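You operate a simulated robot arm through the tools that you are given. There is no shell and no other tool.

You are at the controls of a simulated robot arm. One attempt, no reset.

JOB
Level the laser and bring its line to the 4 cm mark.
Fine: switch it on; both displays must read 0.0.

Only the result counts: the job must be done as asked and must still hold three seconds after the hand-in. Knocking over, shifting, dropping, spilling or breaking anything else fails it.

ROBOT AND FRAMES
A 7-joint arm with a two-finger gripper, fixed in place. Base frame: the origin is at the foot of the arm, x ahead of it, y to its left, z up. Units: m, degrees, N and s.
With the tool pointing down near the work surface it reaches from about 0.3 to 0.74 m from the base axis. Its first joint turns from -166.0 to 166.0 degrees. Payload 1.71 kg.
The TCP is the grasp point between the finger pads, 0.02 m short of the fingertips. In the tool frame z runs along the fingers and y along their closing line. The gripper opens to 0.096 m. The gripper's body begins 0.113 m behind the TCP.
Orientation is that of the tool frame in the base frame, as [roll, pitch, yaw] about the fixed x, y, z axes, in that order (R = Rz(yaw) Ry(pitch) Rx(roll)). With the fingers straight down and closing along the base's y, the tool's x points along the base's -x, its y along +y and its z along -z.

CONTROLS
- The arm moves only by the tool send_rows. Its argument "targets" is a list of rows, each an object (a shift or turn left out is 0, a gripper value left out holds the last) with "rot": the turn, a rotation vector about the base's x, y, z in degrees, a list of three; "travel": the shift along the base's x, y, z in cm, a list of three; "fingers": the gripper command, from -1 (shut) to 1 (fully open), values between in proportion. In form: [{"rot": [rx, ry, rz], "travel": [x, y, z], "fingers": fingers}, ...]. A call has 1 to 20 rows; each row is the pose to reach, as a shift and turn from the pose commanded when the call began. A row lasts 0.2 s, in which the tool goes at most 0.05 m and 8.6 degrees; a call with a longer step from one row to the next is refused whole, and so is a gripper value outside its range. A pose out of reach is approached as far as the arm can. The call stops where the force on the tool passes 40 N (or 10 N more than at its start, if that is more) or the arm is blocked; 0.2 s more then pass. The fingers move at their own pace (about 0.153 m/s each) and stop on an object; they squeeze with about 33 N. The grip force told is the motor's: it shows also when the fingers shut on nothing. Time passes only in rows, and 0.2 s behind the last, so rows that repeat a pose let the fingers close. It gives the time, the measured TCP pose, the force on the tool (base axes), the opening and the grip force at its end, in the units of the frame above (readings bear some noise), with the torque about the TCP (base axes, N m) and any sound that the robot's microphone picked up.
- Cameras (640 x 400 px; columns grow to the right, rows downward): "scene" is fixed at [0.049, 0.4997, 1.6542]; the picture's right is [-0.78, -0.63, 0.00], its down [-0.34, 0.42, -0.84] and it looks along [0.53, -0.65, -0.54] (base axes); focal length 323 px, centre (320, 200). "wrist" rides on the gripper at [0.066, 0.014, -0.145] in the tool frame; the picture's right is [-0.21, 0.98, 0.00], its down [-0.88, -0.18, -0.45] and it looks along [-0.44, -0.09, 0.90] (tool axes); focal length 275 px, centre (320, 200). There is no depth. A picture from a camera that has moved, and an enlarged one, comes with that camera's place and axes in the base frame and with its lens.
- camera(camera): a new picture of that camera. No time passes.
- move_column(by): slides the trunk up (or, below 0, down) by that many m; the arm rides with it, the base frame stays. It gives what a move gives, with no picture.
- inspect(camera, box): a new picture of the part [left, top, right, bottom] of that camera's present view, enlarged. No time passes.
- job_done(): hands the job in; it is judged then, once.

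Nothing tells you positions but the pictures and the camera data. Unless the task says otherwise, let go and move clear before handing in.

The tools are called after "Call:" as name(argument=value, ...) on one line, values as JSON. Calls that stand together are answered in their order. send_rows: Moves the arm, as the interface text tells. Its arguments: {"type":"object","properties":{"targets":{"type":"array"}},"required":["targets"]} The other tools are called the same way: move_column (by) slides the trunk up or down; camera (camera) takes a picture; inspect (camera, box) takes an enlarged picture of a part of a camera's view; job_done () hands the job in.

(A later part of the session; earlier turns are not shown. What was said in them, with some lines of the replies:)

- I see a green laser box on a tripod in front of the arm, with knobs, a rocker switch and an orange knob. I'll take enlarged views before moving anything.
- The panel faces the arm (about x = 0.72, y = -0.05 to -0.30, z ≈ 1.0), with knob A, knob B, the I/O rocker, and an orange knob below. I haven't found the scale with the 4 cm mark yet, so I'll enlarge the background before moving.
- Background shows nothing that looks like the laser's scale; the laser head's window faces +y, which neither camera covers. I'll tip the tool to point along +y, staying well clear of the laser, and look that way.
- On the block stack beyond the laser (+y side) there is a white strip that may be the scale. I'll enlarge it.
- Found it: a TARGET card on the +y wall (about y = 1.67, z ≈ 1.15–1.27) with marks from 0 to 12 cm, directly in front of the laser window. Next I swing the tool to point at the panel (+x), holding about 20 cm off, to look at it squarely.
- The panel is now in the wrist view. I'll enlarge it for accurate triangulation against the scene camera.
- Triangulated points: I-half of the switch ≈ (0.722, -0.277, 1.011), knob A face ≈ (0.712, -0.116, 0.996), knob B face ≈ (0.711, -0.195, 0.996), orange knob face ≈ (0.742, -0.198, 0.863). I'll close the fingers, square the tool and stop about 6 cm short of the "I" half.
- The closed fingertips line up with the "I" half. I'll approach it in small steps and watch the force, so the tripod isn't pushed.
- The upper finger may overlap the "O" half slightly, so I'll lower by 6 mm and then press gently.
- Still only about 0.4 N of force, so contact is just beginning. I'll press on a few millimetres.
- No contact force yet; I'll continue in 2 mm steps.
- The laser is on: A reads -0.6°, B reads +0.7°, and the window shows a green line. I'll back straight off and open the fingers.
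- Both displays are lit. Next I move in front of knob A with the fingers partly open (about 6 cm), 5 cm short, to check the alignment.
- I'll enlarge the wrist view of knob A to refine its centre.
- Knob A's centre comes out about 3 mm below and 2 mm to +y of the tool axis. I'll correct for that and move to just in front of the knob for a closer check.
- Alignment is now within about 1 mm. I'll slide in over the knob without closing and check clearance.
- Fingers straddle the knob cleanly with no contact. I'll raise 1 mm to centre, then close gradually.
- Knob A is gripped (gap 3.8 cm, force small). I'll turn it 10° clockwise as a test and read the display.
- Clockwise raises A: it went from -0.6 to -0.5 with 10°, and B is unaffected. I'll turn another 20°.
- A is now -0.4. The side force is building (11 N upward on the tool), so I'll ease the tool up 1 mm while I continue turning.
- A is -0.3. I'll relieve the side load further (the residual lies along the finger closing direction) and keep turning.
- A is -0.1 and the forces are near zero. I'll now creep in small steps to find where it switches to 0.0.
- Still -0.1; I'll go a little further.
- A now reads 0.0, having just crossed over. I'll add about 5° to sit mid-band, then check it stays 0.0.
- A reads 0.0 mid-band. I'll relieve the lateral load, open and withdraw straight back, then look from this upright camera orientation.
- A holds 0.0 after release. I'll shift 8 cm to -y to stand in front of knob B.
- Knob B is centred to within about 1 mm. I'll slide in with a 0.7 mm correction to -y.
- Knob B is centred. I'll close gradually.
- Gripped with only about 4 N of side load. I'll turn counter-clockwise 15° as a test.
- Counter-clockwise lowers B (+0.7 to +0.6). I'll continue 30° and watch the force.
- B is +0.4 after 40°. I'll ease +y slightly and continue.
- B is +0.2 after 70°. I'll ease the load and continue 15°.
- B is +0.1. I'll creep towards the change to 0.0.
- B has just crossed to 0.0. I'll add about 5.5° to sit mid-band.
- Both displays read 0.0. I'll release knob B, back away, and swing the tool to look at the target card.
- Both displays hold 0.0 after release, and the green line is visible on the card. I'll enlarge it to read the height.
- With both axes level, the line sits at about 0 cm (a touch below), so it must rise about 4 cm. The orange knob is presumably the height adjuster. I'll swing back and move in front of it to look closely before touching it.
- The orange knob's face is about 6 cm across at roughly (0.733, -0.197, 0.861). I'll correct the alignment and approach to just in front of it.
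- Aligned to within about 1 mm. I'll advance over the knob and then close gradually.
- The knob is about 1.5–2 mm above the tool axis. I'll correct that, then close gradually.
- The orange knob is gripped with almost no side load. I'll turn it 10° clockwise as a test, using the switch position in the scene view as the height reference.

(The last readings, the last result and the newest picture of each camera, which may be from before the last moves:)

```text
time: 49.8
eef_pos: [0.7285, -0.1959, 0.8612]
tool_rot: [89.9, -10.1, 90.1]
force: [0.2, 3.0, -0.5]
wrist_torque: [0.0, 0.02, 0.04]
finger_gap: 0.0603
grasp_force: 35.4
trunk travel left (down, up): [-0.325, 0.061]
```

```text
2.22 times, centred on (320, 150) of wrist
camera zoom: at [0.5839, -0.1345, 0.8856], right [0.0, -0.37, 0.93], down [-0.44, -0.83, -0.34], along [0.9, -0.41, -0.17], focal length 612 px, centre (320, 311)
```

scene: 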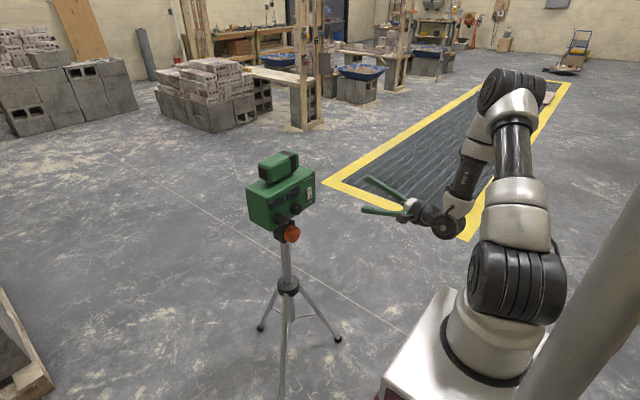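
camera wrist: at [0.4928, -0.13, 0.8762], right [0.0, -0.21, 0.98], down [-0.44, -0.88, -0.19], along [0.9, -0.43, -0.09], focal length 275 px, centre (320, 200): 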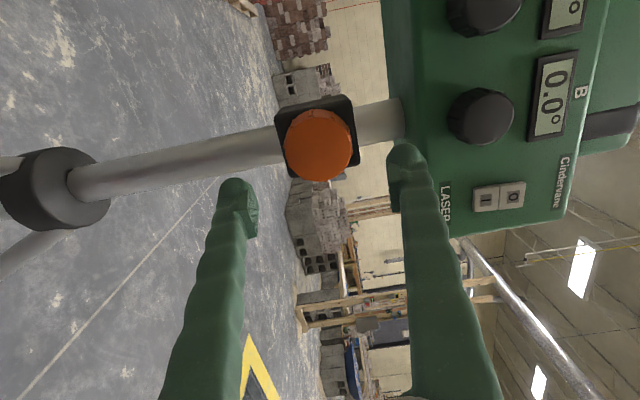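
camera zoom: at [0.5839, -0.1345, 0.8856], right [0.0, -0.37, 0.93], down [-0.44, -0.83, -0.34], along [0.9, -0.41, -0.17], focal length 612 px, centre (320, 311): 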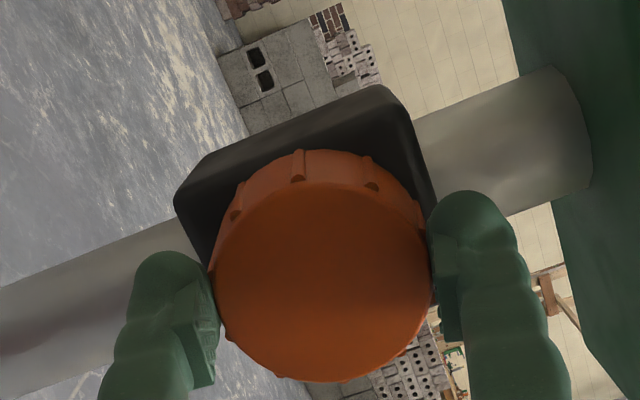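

The box itself did not move, but something near the head's base changed slightly. I'll look at the head closely.

Call:
inspect(camera="scene", box=[240, 140, 340, 250])

Call:
inspect(camera="scene", box=[250, 145, 310, 190])

```text
3.64 times, centred on (290, 195) of scene
camera zoom: at [0.049, 0.4997, 1.6542], right [-0.78, -0.63, 0.0], down [-0.34, 0.42, -0.84], along [0.53, -0.65, -0.54], focal length 1175 px, centre (429, 218)
```

zoom: 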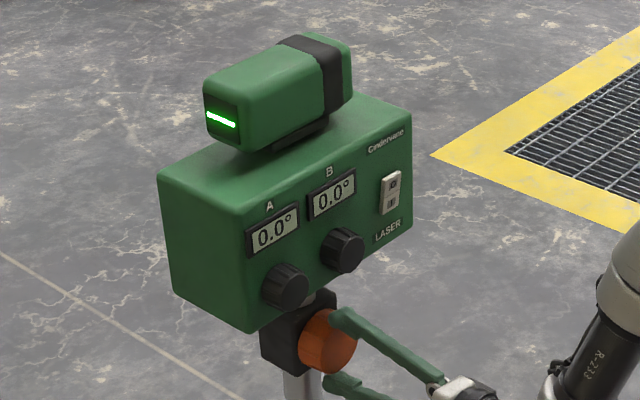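

```text
8.89 times, centred on (280, 168) of scene
camera zoom: at [0.049, 0.4997, 1.6542], right [-0.78, -0.63, 0.0], down [-0.34, 0.42, -0.84], along [0.53, -0.65, -0.54], focal length 2873 px, centre (676, 489)
```

zoom: 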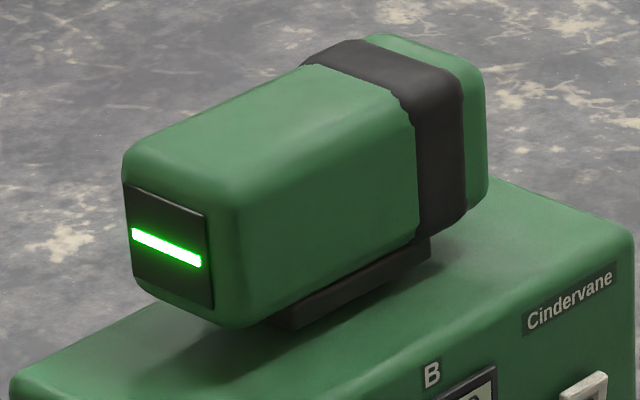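

The head itself rose about 5–6 mm relative to the box with 10° clockwise, so the orange knob is the height drive. About 70° in total should be needed; I'll turn on in stages and watch the forces.

Call:
send_rows(targets=[{"rot": [5, 0, 0], "travel": [0, 0.03, 0], "fingers": 0.2}, {"rot": [10, 0, 0], "travel": [0, 0.03, 0]}, {"rot": [15, 0, 0], "travel": [0, 0.03, 0]}, {"rot": [20, 0, 0], "travel": [0, 0.03, 0]}, {"rot": [20, 0, 0], "travel": [0, 0.03, 0]}])

Call:
inspect(camera="scene", box=[250, 145, 310, 190])

```text
time: 51.0
eef_pos: [0.7288, -0.1975, 0.862]
tool_rot: [89.7, -29.9, 90.1]
force: [-2.9, 3.7, 10.8]
wrist_torque: [-0.04, -0.15, 0.07]
finger_gap: 0.06
grasp_force: 34.8
trunk travel left (down, up): [-0.325, 0.061]
```

```text
8.89 times, centred on (280, 168) of scene
camera zoom: at [0.049, 0.4997, 1.6542], right [-0.78, -0.63, 0.0], down [-0.34, 0.42, -0.84], along [0.53, -0.65, -0.54], focal length 2873 px, centre (676, 489)
```

zoom: 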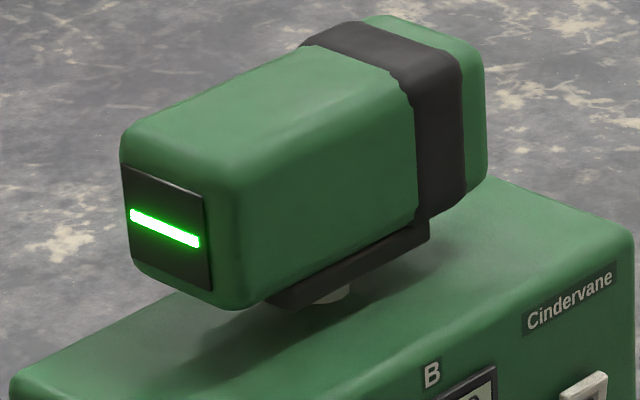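

Height gain is about 0.4 mm per degree, so roughly 100° in total. I'll relieve the 11 N upward load and continue.

Call:
send_rows(targets=[{"rot": [0, 0, 0], "travel": [-0.02, 0.02, 0.12], "fingers": 0.2}, {"rot": [5, 0, 0], "travel": [-0.02, 0.02, 0.12]}, {"rot": [10, 0, 0], "travel": [-0.02, 0.02, 0.12]}, {"rot": [15, 0, 0], "travel": [-0.02, 0.02, 0.12]}, {"rot": [20, 0, 0], "travel": [-0.02, 0.02, 0.12]}, {"rot": [20, 0, 0], "travel": [-0.02, 0.02, 0.12]}])

Call:
inspect(camera="scene", box=[250, 145, 310, 190])

```text
time: 52.4
eef_pos: [0.7284, -0.1976, 0.8638]
tool_rot: [89.7, -50.1, 90.3]
force: [10.8, -7.7, 11.7]
wrist_torque: [-0.05, -0.13, -0.1]
finger_gap: 0.0608
grasp_force: 35.5
trunk travel left (down, up): [-0.325, 0.061]
```

```text
8.89 times, centred on (280, 168) of scene
camera zoom: at [0.049, 0.4997, 1.6542], right [-0.78, -0.63, 0.0], down [-0.34, 0.42, -0.84], along [0.53, -0.65, -0.54], focal length 2873 px, centre (676, 489)
```

zoom: 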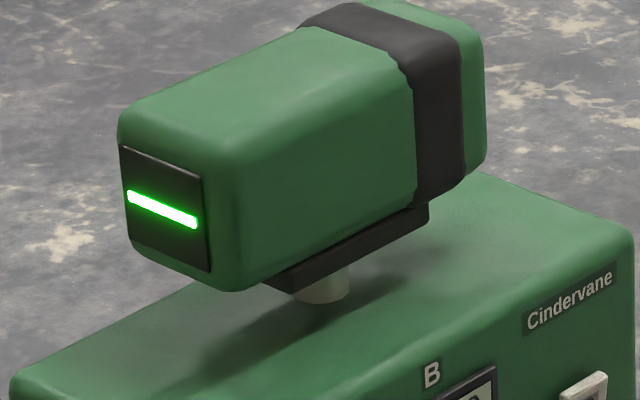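

Steady rise. I'll relieve the load on all axes and turn another 20°.

Call:
send_rows(targets=[{"rot": [0, 0, 0], "travel": [0.08, -0.1, 0.12], "fingers": 0.2}, {"rot": [5, 0, 0], "travel": [0.08, -0.1, 0.12]}, {"rot": [10, 0, 0], "travel": [0.08, -0.1, 0.12]}, {"rot": [15, 0, 0], "travel": [0.08, -0.1, 0.12]}, {"rot": [20, 0, 0], "travel": [0.08, -0.1, 0.12]}, {"rot": [20, 0, 0], "travel": [0.08, -0.1, 0.12]}])

Call:
inspect(camera="scene", box=[250, 145, 310, 190])

```text
time: 53.8
eef_pos: [0.7276, -0.2001, 0.8636]
tool_rot: [89.5, -70.1, 90.4]
force: [2.7, -11.1, 10.7]
wrist_torque: [-0.06, -0.16, -0.11]
finger_gap: 0.0604
grasp_force: 34.8
trunk travel left (down, up): [-0.325, 0.061]
```

```text
8.89 times, centred on (280, 168) of scene
camera zoom: at [0.049, 0.4997, 1.6542], right [-0.78, -0.63, 0.0], down [-0.34, 0.42, -0.84], along [0.53, -0.65, -0.54], focal length 2873 px, centre (676, 489)
```

zoom: 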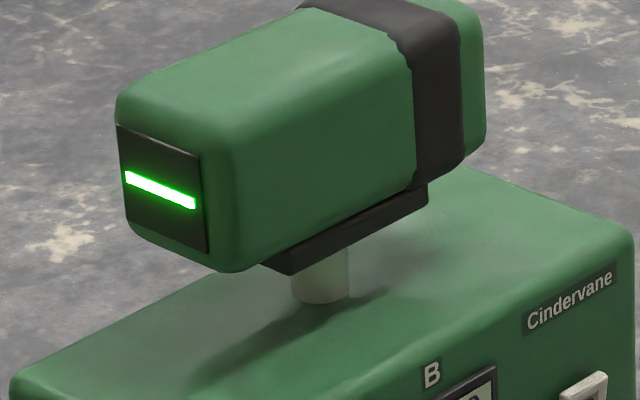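

Line has risen about 29 mm. Side load is at 15 N, so I'll relieve it before turning further.

Call:
send_rows(targets=[{"travel": [0.03, -0.1, 0.1], "fingers": 0.2}, {"travel": [0.03, -0.1, 0.1]}])

Call:
inspect(camera="wrist", box=[200, 40, 440, 240])

Call:
inspect(camera="scene", box=[220, 140, 360, 260])

```text
time: 54.4
eef_pos: [0.7286, -0.1991, 0.8632]
tool_rot: [89.8, -70.1, 90.1]
force: [1.5, -10.4, 7.2]
wrist_torque: [-0.04, -0.21, -0.22]
finger_gap: 0.0602
grasp_force: 35.1
trunk travel left (down, up): [-0.325, 0.061]
```

```text
2.00 times, centred on (320, 140) of wrist
camera zoom: at [0.5837, -0.1891, 0.9296], right [0.0, -0.99, 0.14], down [-0.44, -0.12, -0.89], along [0.9, -0.06, -0.44], focal length 551 px, centre (320, 320)
```

zoom: 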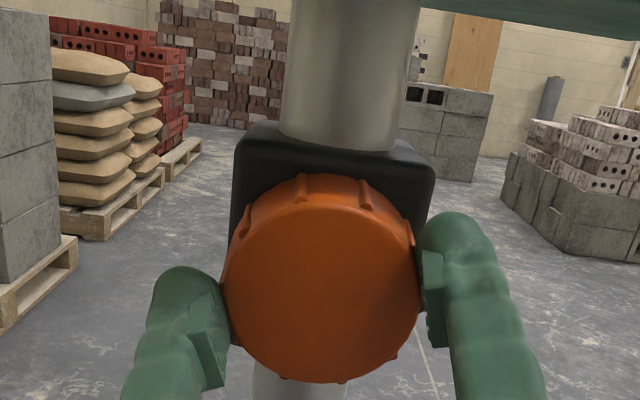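

```text
3.33 times, centred on (290, 200) of scene
camera zoom: at [0.049, 0.4997, 1.6542], right [-0.78, -0.63, 0.0], down [-0.34, 0.42, -0.84], along [0.53, -0.65, -0.54], focal length 1077 px, centre (420, 200)
```

zoom: 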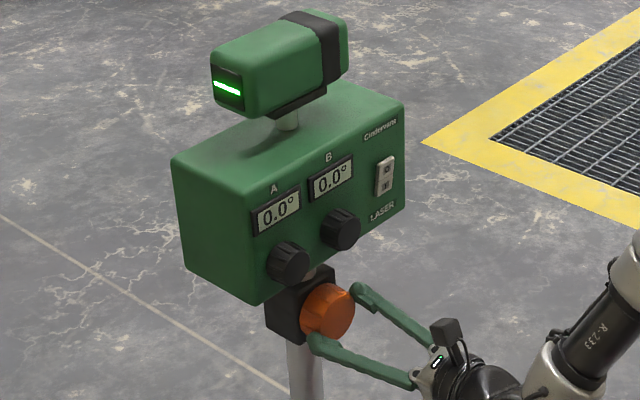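

The tripod has not moved and the displays still read 0.0. I'll ease further in the same direction and turn another 20°.

Call:
send_rows(targets=[{"travel": [0, -0.12, 0.08], "fingers": 0.2}, {"rot": [5, 0, 0], "travel": [0, -0.15, 0.1]}, {"rot": [10, 0, 0], "travel": [0, -0.15, 0.1]}, {"rot": [15, 0, 0], "travel": [0, -0.15, 0.1]}, {"rot": [20, 0, 0], "travel": [0, -0.15, 0.1]}, {"rot": [20, 0, 0], "travel": [0, -0.15, 0.1]}])

Call:
inspect(camera="scene", box=[250, 145, 310, 190])

```text
time: 55.8
eef_pos: [0.7279, -0.2001, 0.8632]
tool_rot: [-106.3, -89.8, -73.8]
force: [-12.7, -3.9, -4.2]
wrist_torque: [0.0, 0.2, -0.1]
finger_gap: 0.0605
grasp_force: 35.1
trunk travel left (down, up): [-0.325, 0.061]
```

```text
8.89 times, centred on (280, 168) of scene
camera zoom: at [0.049, 0.4997, 1.6542], right [-0.78, -0.63, 0.0], down [-0.34, 0.42, -0.84], along [0.53, -0.65, -0.54], focal length 2873 px, centre (676, 489)
```

zoom: 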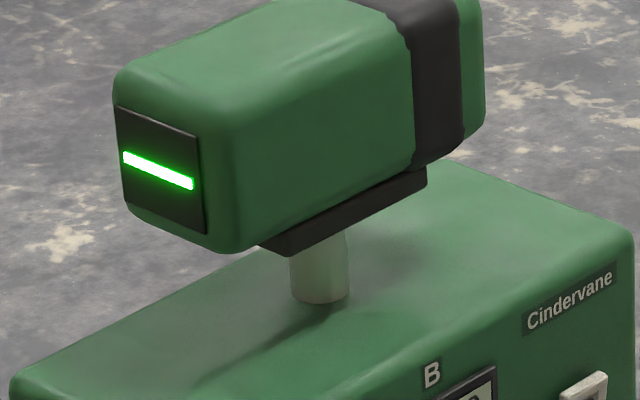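

Line is now up about 37 mm by estimate. I'll ease x back slightly, turn 6° more, then release and check on the target card.

Call:
send_rows(targets=[{"travel": [-0.1, -0.03, -0.03], "fingers": 0.2}, {"rot": [3, 0, 0], "travel": [-0.1, -0.03, -0.03]}, {"rot": [6, 0, 0], "travel": [-0.1, -0.03, -0.03]}, {"rot": [6, 0, 0], "travel": [-0.1, -0.03, -0.03]}])

Call:
inspect(camera="scene", box=[250, 145, 310, 190])

```text
time: 56.8
eef_pos: [0.7292, -0.2005, 0.8637]
tool_rot: [-90.4, -83.8, -89.7]
force: [-2.8, -3.9, -10.7]
wrist_torque: [0.0, 0.24, 0.16]
finger_gap: 0.0607
grasp_force: 35.1
trunk travel left (down, up): [-0.325, 0.061]
```

```text
8.89 times, centred on (280, 168) of scene
camera zoom: at [0.049, 0.4997, 1.6542], right [-0.78, -0.63, 0.0], down [-0.34, 0.42, -0.84], along [0.53, -0.65, -0.54], focal length 2873 px, centre (676, 489)
```

zoom: 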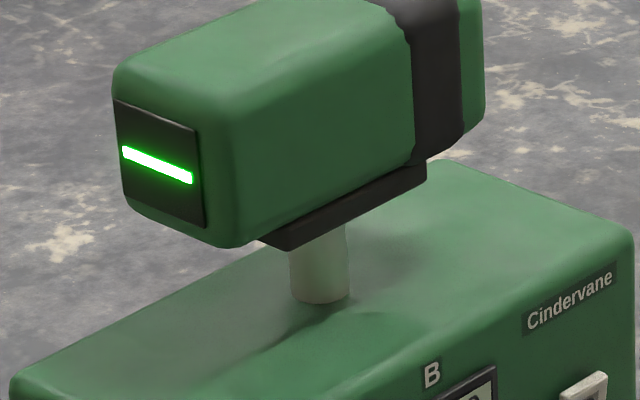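

Now I'll release the knob and retract straight back.

Call:
send_rows(targets=[{"fingers": 0.3}, {"fingers": 0.7}, {"fingers": 0.7}, {"travel": [-1.5, 0, 0]}, {"travel": [-4, 0, 0]}, {"travel": [-8, 0, 0]}, {"travel": [-13, 0, 0]}, {"travel": [-18, 0, 0]}, {"travel": [-18, 0, 0]}])

Call:
send_rows(targets=[{"rot": [-8, 0, 0], "travel": [0, 0, 1], "fingers": 0.7}, {"rot": [-16, 0, 0], "travel": [0, 0, 2]}, {"rot": [-24, 0, 0], "travel": [0, 0, 3]}, {"rot": [-32, 0, 0], "travel": [0, 0, 4]}, {"rot": [-40, 0, 0], "travel": [0, 0, 5]}, {"rot": [-48, 0, 0], "travel": [0, 0, 6]}, {"rot": [-56, 0, 0], "travel": [0, 0, 7]}, {"rot": [-64, 0, 0], "travel": [0, 0, 8]}, {"rot": [-72, 0, 0], "travel": [0, 0, 9]}, {"rot": [-80, 0, 0], "travel": [0, 0, 10]}, {"rot": [-88, 0, 0], "travel": [0, 0, 11]}, {"rot": [-96, 0, 0], "travel": [0, 0, 12]}, {"rot": [-96, 0, 0], "travel": [0, 0, 12]}])

Call:
send_rows(targets=[{"rot": [0, 0, 8], "fingers": 0.7}, {"rot": [0, 0, 16]}, {"rot": [0, 0, 24]}, {"rot": [0, 0, 32]}, {"rot": [0, 0, 40]}, {"rot": [0, 0, 48]}, {"rot": [0, 0, 56]}, {"rot": [0, 0, 64]}, {"rot": [0, 0, 72]}, {"rot": [0, 0, 80]}, {"rot": [0, 0, 88]}, {"rot": [0, 0, 88]}])

Call:
camera(camera="wrist")

Call:
inspect(camera="scene", box=[220, 140, 360, 260])

```text
time: 58.8
eef_pos: [0.5473, -0.1983, 0.867]
tool_rot: [-89.7, -84.1, -90.4]
force: [-0.5, -0.3, 0.2]
wrist_torque: [0.0, 0.02, 0.0]
finger_gap: 0.0815
grasp_force: 0.1
trunk travel left (down, up): [-0.325, 0.061]
```

```text
time: 61.6
eef_pos: [0.5488, -0.1999, 0.9842]
tool_rot: [90.0, -0.1, 89.9]
force: [0.9, -0.2, 0.7]
wrist_torque: [0.0, 0.02, 0.03]
finger_gap: 0.0816
grasp_force: 0.1
trunk travel left (down, up): [-0.325, 0.061]
```

```text
time: 64.2
eef_pos: [0.5516, -0.2042, 0.9831]
tool_rot: [89.9, -0.3, 178.1]
force: [1.2, 0.9, 0.2]
wrist_torque: [0.02, -0.01, 0.04]
finger_gap: 0.0818
grasp_force: 0.0
trunk travel left (down, up): [-0.325, 0.061]
```

```text
taken
camera wrist: at [0.4821, -0.3462, 0.9962], right [0.21, -0.01, 0.98], down [0.86, -0.47, -0.19], along [0.46, 0.88, -0.09], focal length 275 px, centre (320, 200)
```

wrist: 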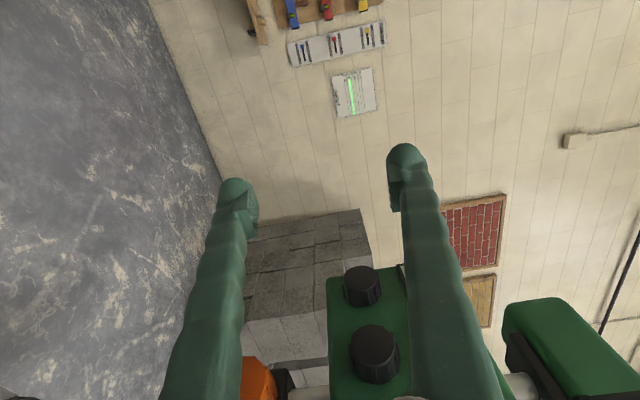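

```text
3.33 times, centred on (290, 200) of scene
camera zoom: at [0.049, 0.4997, 1.6542], right [-0.78, -0.63, 0.0], down [-0.34, 0.42, -0.84], along [0.53, -0.65, -0.54], focal length 1077 px, centre (420, 200)
```

zoom: 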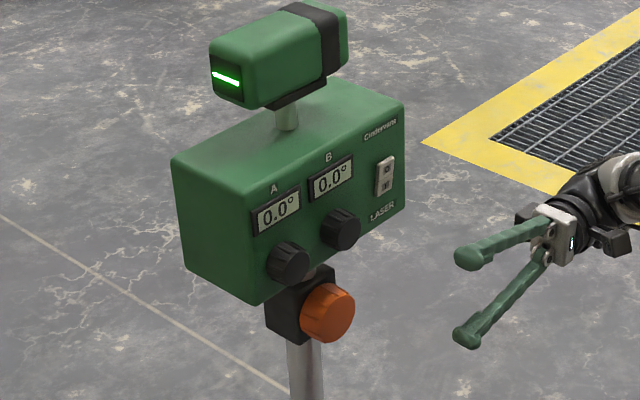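

The height holds and the displays are still 0.0. I'll read the line on the target card.

Call:
inspect(camera="wrist", box=[325, 65, 385, 120])

Call:
inspect(camera="wrist", box=[338, 70, 370, 90])

Call:
inspect(camera="wrist", box=[342, 98, 374, 118])

```text
7.27 times, centred on (355, 92) of wrist
camera zoom: at [0.4821, -0.3462, 0.9962], right [0.21, -0.01, 0.98], down [0.86, -0.47, -0.19], along [0.46, 0.88, -0.09], focal length 2002 px, centre (66, 982)
```

zoom: 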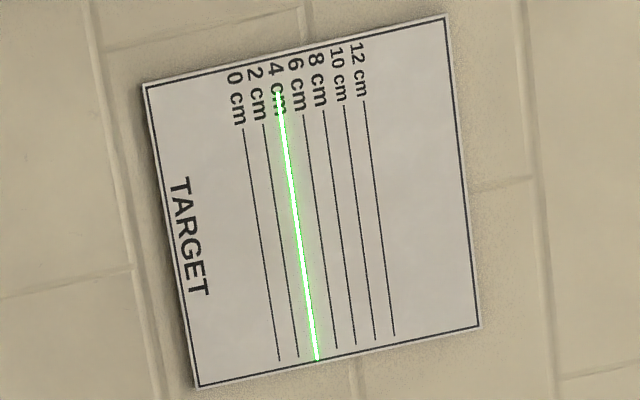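

```text
16.00 times, centred on (354, 80) of wrist
camera zoom: at [0.4821, -0.3462, 0.9962], right [0.21, -0.01, 0.98], down [0.86, -0.47, -0.19], along [0.46, 0.88, -0.09], focal length 4404 px, centre (-224, 2120)
```

zoom: 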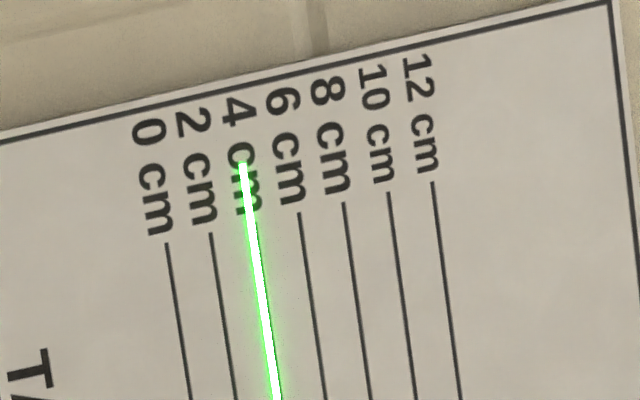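

```text
16.00 times, centred on (358, 108) of wrist
camera zoom: at [0.4821, -0.3462, 0.9962], right [0.21, -0.01, 0.98], down [0.86, -0.47, -0.19], along [0.46, 0.88, -0.09], focal length 4404 px, centre (-288, 1672)
```

zoom: 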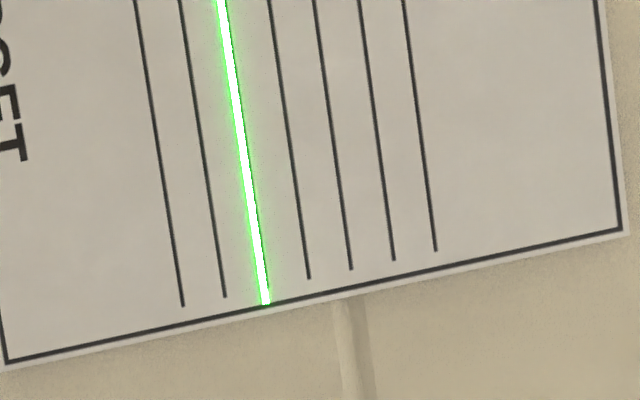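

The line reads about 3.83 cm, roughly 1.7 mm low, which is about 4° more clockwise. I'll go back to the orange knob and fine-tune.

Call:
send_rows(targets=[{"rot": [0, 0, -8], "fingers": 0.7}, {"rot": [0, 0, -16]}, {"rot": [0, 0, -24]}, {"rot": [0, 0, -32]}, {"rot": [0, 0, -40]}, {"rot": [0, 0, -48]}, {"rot": [0, 0, -56]}, {"rot": [0, 0, -64]}, {"rot": [0, 0, -72]}, {"rot": [0, 0, -80]}, {"rot": [0, 0, -88]}, {"rot": [0, 0, -88]}])

Call:
send_rows(targets=[{"travel": [0, 0.1, -4], "fingers": 0.7}, {"travel": [0, 0.2, -8]}, {"travel": [0, 0.3, -12.2]}, {"travel": [4, 0.3, -12.2]}, {"travel": [8, 0.3, -12.2]}, {"travel": [12, 0.3, -12.2]}, {"travel": [14.2, 0.3, -12.2]}, {"travel": [14.2, 0.3, -12.2]}, {"travel": [14.2, 0.3, -12.2]}])

Call:
inspect(camera="wrist", box=[200, 60, 440, 240])

```text
time: 66.8
eef_pos: [0.5482, -0.1994, 0.9849]
tool_rot: [90.0, 0.1, 90.0]
force: [-1.0, 1.0, 0.2]
wrist_torque: [-0.01, 0.0, -0.01]
finger_gap: 0.0819
grasp_force: 0.0
trunk travel left (down, up): [-0.325, 0.061]
```

```text
time: 68.8
eef_pos: [0.6903, -0.1966, 0.8643]
tool_rot: [89.9, 0.0, 90.1]
force: [-0.2, 0.3, -0.2]
wrist_torque: [-0.03, 0.02, 0.01]
finger_gap: 0.0818
grasp_force: 0.1
trunk travel left (down, up): [-0.325, 0.061]
```

```text
2.22 times, centred on (320, 150) of wrist
camera zoom: at [0.5455, -0.1312, 0.878], right [0.0, -0.21, 0.98], down [-0.44, -0.88, -0.19], along [0.9, -0.43, -0.09], focal length 612 px, centre (320, 311)
```

zoom: 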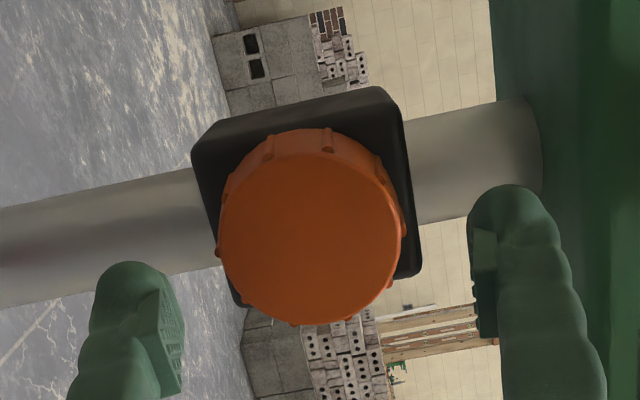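

The knob is about 3.5 mm below the tool axis. I'll correct that and slide in.

Call:
send_rows(targets=[{"travel": [0, 0, -0.35], "fingers": 0.7}, {"travel": [1.3, 0, -0.35]}, {"travel": [2.6, 0, -0.35]}, {"travel": [3.8, 0, -0.35]}, {"travel": [3.8, 0, -0.35]}])

Call:
inspect(camera="wrist", box=[200, 60, 440, 240])

```text
time: 70.0
eef_pos: [0.7285, -0.1953, 0.8602]
tool_rot: [90.0, 0.0, 90.0]
force: [-0.2, 0.1, -0.2]
wrist_torque: [0.0, -0.03, 0.01]
finger_gap: 0.0816
grasp_force: 0.1
trunk travel left (down, up): [-0.325, 0.061]
```

```text
2.22 times, centred on (320, 150) of wrist
camera zoom: at [0.5833, -0.1303, 0.8735], right [0.0, -0.21, 0.98], down [-0.44, -0.88, -0.19], along [0.9, -0.43, -0.09], focal length 612 px, centre (320, 311)
```

zoom: 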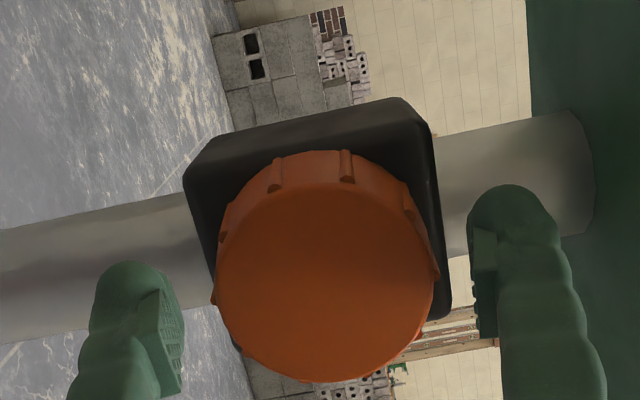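

Alignment matches the earlier good grip. I'll close gradually and take a reference zoom of the laser window.

Call:
send_rows(targets=[{"travel": [0, 0, 0.05], "fingers": 0.5}, {"travel": [0, 0, 0.05], "fingers": 0.38}, {"travel": [0, 0, 0.05], "fingers": 0.3}, {"travel": [0, 0, 0.05], "fingers": 0.24}, {"travel": [0, 0, 0.05], "fingers": 0.2}, {"travel": [0, 0, 0.05], "fingers": 0.2}])

Call:
inspect(camera="scene", box=[255, 145, 295, 170])

```text
time: 71.4
eef_pos: [0.7285, -0.1966, 0.86]
tool_rot: [90.0, 0.0, 90.1]
force: [-1.5, 0.4, -2.2]
wrist_torque: [0.0, -0.02, 0.02]
finger_gap: 0.0602
grasp_force: 35.6
trunk travel left (down, up): [-0.325, 0.061]
```

```text
16.00 times, centred on (275, 158) of scene
camera zoom: at [0.049, 0.4997, 1.6542], right [-0.78, -0.63, 0.0], down [-0.34, 0.42, -0.84], along [0.53, -0.65, -0.54], focal length 5171 px, centre (1040, 880)
```

zoom: 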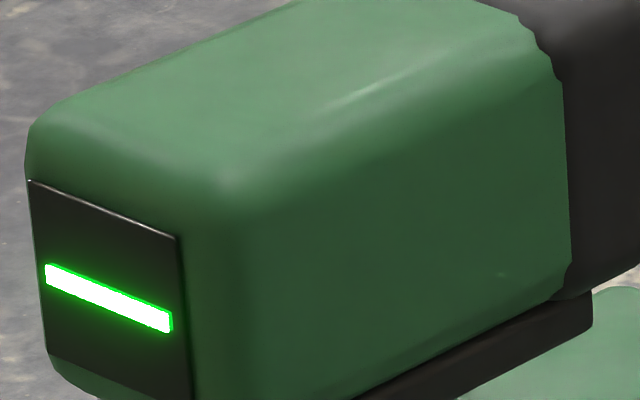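

Reference: window top-left corner at (29, 180), line end at (172, 322). I need about 7 px of rise, so I'll turn 4° clockwise.

Call:
send_rows(targets=[{"rot": [2, 0, 0], "fingers": 0.2}, {"rot": [4.2, 0, 0]}, {"rot": [4.2, 0, 0]}])

Call:
inspect(camera="scene", box=[255, 145, 295, 170])

```text
time: 72.2
eef_pos: [0.7295, -0.196, 0.8599]
tool_rot: [89.9, -4.2, 90.2]
force: [-1.0, 1.8, 3.4]
wrist_torque: [-0.01, -0.09, 0.1]
finger_gap: 0.06
grasp_force: 34.9
trunk travel left (down, up): [-0.325, 0.061]
```

```text
16.00 times, centred on (275, 158) of scene
camera zoom: at [0.049, 0.4997, 1.6542], right [-0.78, -0.63, 0.0], down [-0.34, 0.42, -0.84], along [0.53, -0.65, -0.54], focal length 5171 px, centre (1040, 880)
```

zoom: 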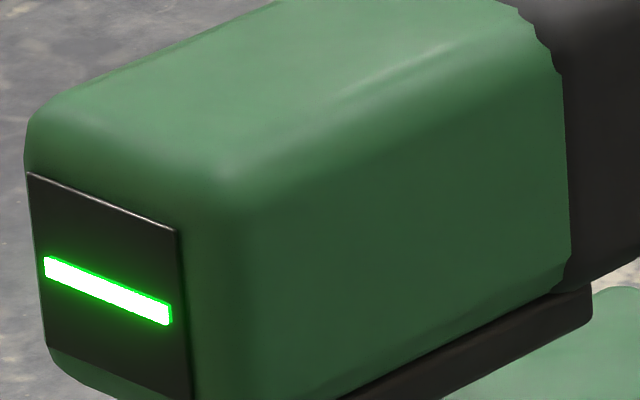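

The window rose about 8 px, close to 1.8 mm. I'll release, retract, and check the card again.

Call:
send_rows(targets=[{"fingers": 0.3}, {"fingers": 0.7}, {"fingers": 0.7}, {"travel": [-1.5, 0, 0]}, {"travel": [-4, 0, 0]}, {"travel": [-8, 0, 0]}, {"travel": [-13, 0, 0]}, {"travel": [-18, 0, 0]}, {"travel": [-18, 0, 4]}, {"travel": [-18, 0, 8]}, {"travel": [-18, 0, 12]}, {"travel": [-18, 0, 12]}])

Call:
send_rows(targets=[{"rot": [0, 0, 8], "fingers": 0.7}, {"rot": [0, 0, 16]}, {"rot": [0, 0, 24]}, {"rot": [0, 0, 32]}, {"rot": [0, 0, 40]}, {"rot": [0, 0, 48]}, {"rot": [0, 0, 56]}, {"rot": [0, 0, 64]}, {"rot": [0, 0, 72]}, {"rot": [0, 0, 80]}, {"rot": [0, 0, 88]}, {"rot": [0, 0, 88]}])

Call:
camera(camera="wrist")

Call:
inspect(camera="scene", box=[220, 140, 360, 260])

```text
time: 74.8
eef_pos: [0.5486, -0.1976, 0.9803]
tool_rot: [90.0, -4.3, 90.0]
force: [0.5, -0.8, -0.1]
wrist_torque: [0.03, 0.02, 0.02]
finger_gap: 0.0817
grasp_force: 0.2
trunk travel left (down, up): [-0.325, 0.061]
```

```text
time: 77.4
eef_pos: [0.5531, -0.2007, 0.9779]
tool_rot: [90.1, -4.4, 178.1]
force: [1.4, 1.0, 0.4]
wrist_torque: [-0.02, 0.03, -0.02]
finger_gap: 0.0816
grasp_force: 0.1
trunk travel left (down, up): [-0.325, 0.061]
```

```text
taken
camera wrist: at [0.4839, -0.3437, 0.996], right [0.28, -0.01, 0.96], down [0.85, -0.47, -0.25], along [0.46, 0.88, -0.12], focal length 275 px, centre (320, 200)
```

wrist: 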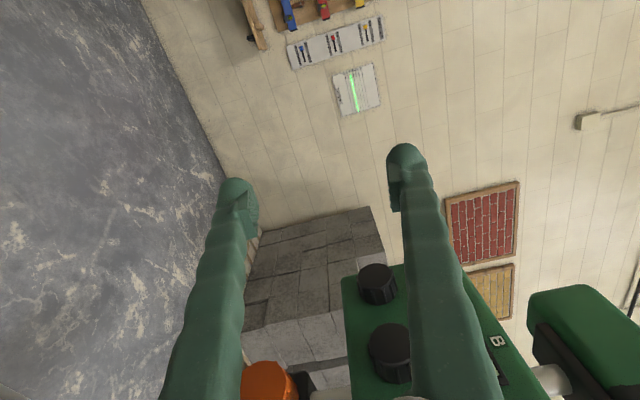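

```text
3.33 times, centred on (290, 200) of scene
camera zoom: at [0.049, 0.4997, 1.6542], right [-0.78, -0.63, 0.0], down [-0.34, 0.42, -0.84], along [0.53, -0.65, -0.54], focal length 1077 px, centre (420, 200)
```

zoom: 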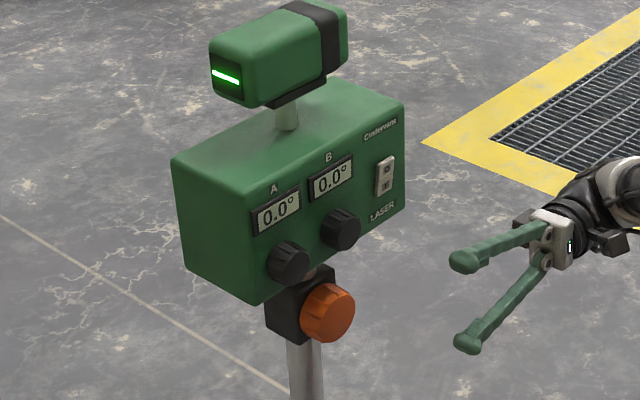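

Call:
inspect(camera="wrist", box=[338, 66, 370, 86])

Call:
inspect(camera="wrist", box=[344, 96, 376, 116])

Call:
inspect(camera="scene", box=[265, 180, 315, 210])

```text
16.00 times, centred on (354, 76) of wrist
camera zoom: at [0.4839, -0.3437, 0.996], right [0.28, -0.01, 0.96], down [0.85, -0.47, -0.25], along [0.46, 0.88, -0.12], focal length 4404 px, centre (-224, 2184)
```

zoom: 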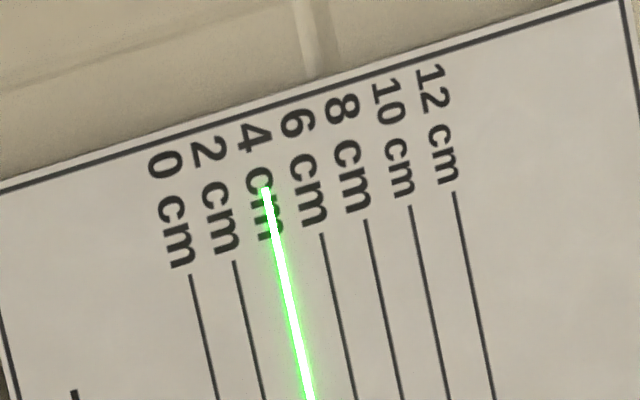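

```text
16.00 times, centred on (360, 106) of wrist
camera zoom: at [0.4839, -0.3437, 0.996], right [0.28, -0.01, 0.96], down [0.85, -0.47, -0.25], along [0.46, 0.88, -0.12], focal length 4404 px, centre (-320, 1704)
```

zoom: 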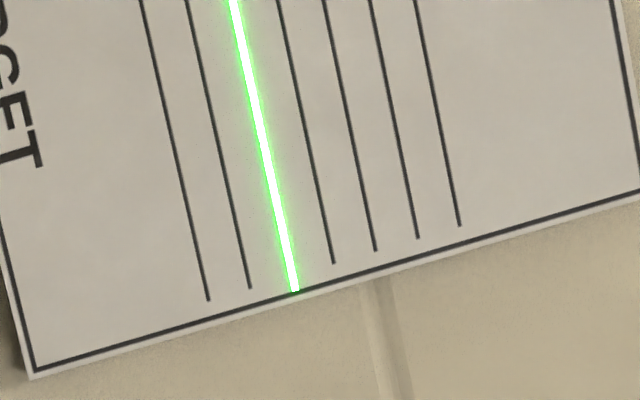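

```text
12.80 times, centred on (290, 195) of scene
camera zoom: at [0.049, 0.4997, 1.6542], right [-0.78, -0.63, 0.0], down [-0.34, 0.42, -0.84], along [0.53, -0.65, -0.54], focal length 4137 px, centre (704, 264)
```

zoom: 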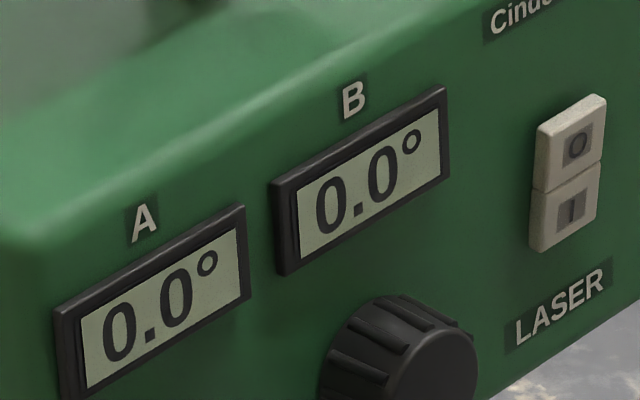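

The line sits on the 4 cm mark to within about 0.3 mm, both displays read 0.0, and the switch is on. I'll move the arm further clear and confirm once more.

Call:
send_rows(targets=[{"travel": [-3, -1, 0], "fingers": 0.7}, {"travel": [-6, -2, 1]}, {"travel": [-9, -3, 2]}, {"travel": [-12, -4, 3]}, {"travel": [-12, -4, 3]}, {"travel": [-12, -4, 3]}, {"travel": [-12, -4, 3]}, {"travel": [-12, -4, 3]}])

Call:
camera(camera="wrist")

Call:
camera(camera="scene")

Call:
inspect(camera="scene", box=[240, 140, 340, 250])

```text
time: 79.2
eef_pos: [0.4299, -0.2361, 1.0111]
tool_rot: [89.9, -4.2, 178.1]
force: [-0.1, -0.3, 0.3]
wrist_torque: [0.04, -0.03, 0.0]
finger_gap: 0.0815
grasp_force: 0.0
trunk travel left (down, up): [-0.325, 0.061]
```

```text
taken
camera wrist: at [0.3614, -0.3789, 1.0289], right [0.28, -0.01, 0.96], down [0.85, -0.47, -0.25], along [0.46, 0.88, -0.12], focal length 275 px, centre (320, 200)
```

wrist: 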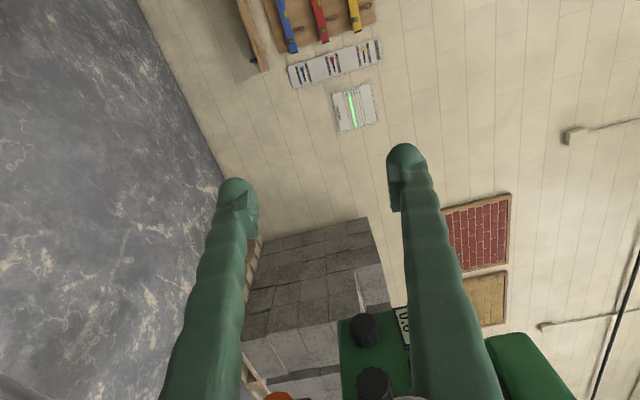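

```text
taken
```

scene: 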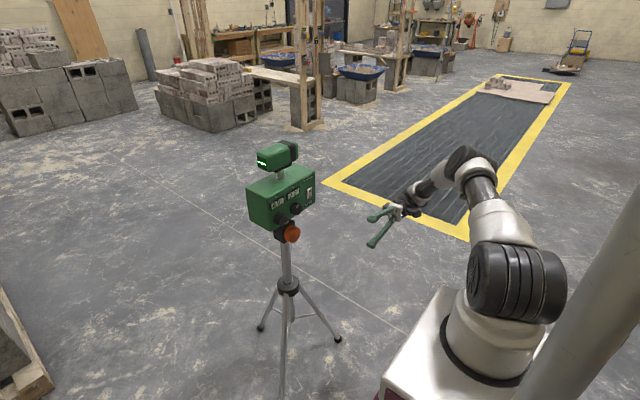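

```text
3.64 times, centred on (290, 195) of scene
camera zoom: at [0.049, 0.4997, 1.6542], right [-0.78, -0.63, 0.0], down [-0.34, 0.42, -0.84], along [0.53, -0.65, -0.54], focal length 1175 px, centre (429, 218)
```

zoom: 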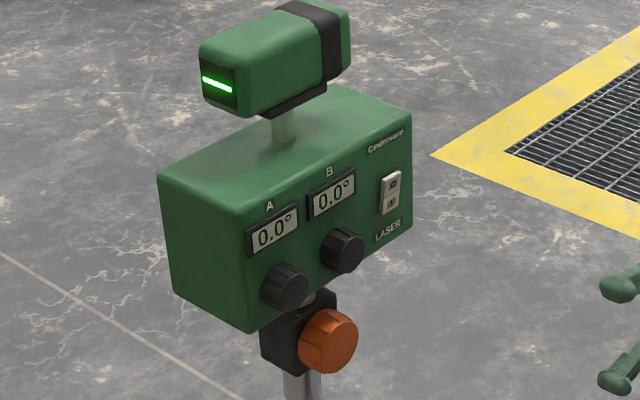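

The arm is clear, the tripod stands where it was, and both displays hold 0.0. One last read of the card before handing in.

Call:
inspect(camera="wrist", box=[336, 84, 376, 109])

```text
16.00 times, centred on (356, 96) of wrist
camera zoom: at [0.3614, -0.3789, 1.0289], right [0.28, -0.01, 0.96], down [0.85, -0.47, -0.25], along [0.46, 0.88, -0.12], focal length 4404 px, centre (-256, 1856)
```

zoom: 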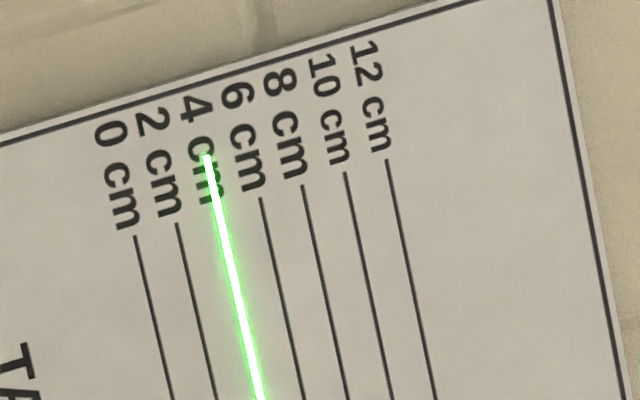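

The green line covers the 4 cm mark, both displays read 0.0, the laser is on and the arm is clear. I'm handing the job in.

Call:
job_done()

```text
The job is handed in.
```

The laser is on, both displays read 0.0, and its line sits on the 4 cm mark of the wall target. I measured it to within about 0.3 mm.

- **Levelling:** A started at -0.6° and B at +0.7°. I turned each knob to about the middle of its 0.0 range, and both still read 0.0 after I let go.
- **Line height:** with the laser level, the line started near 0 cm. The orange knob under the box raised the laser head about 4 cm, and the height held after I released the knob.
- **Surroundings:** the tripod stands where it was, nothing else was touched, and the arm is clear of the laser.

The job is handed in, but no result has come back yet.
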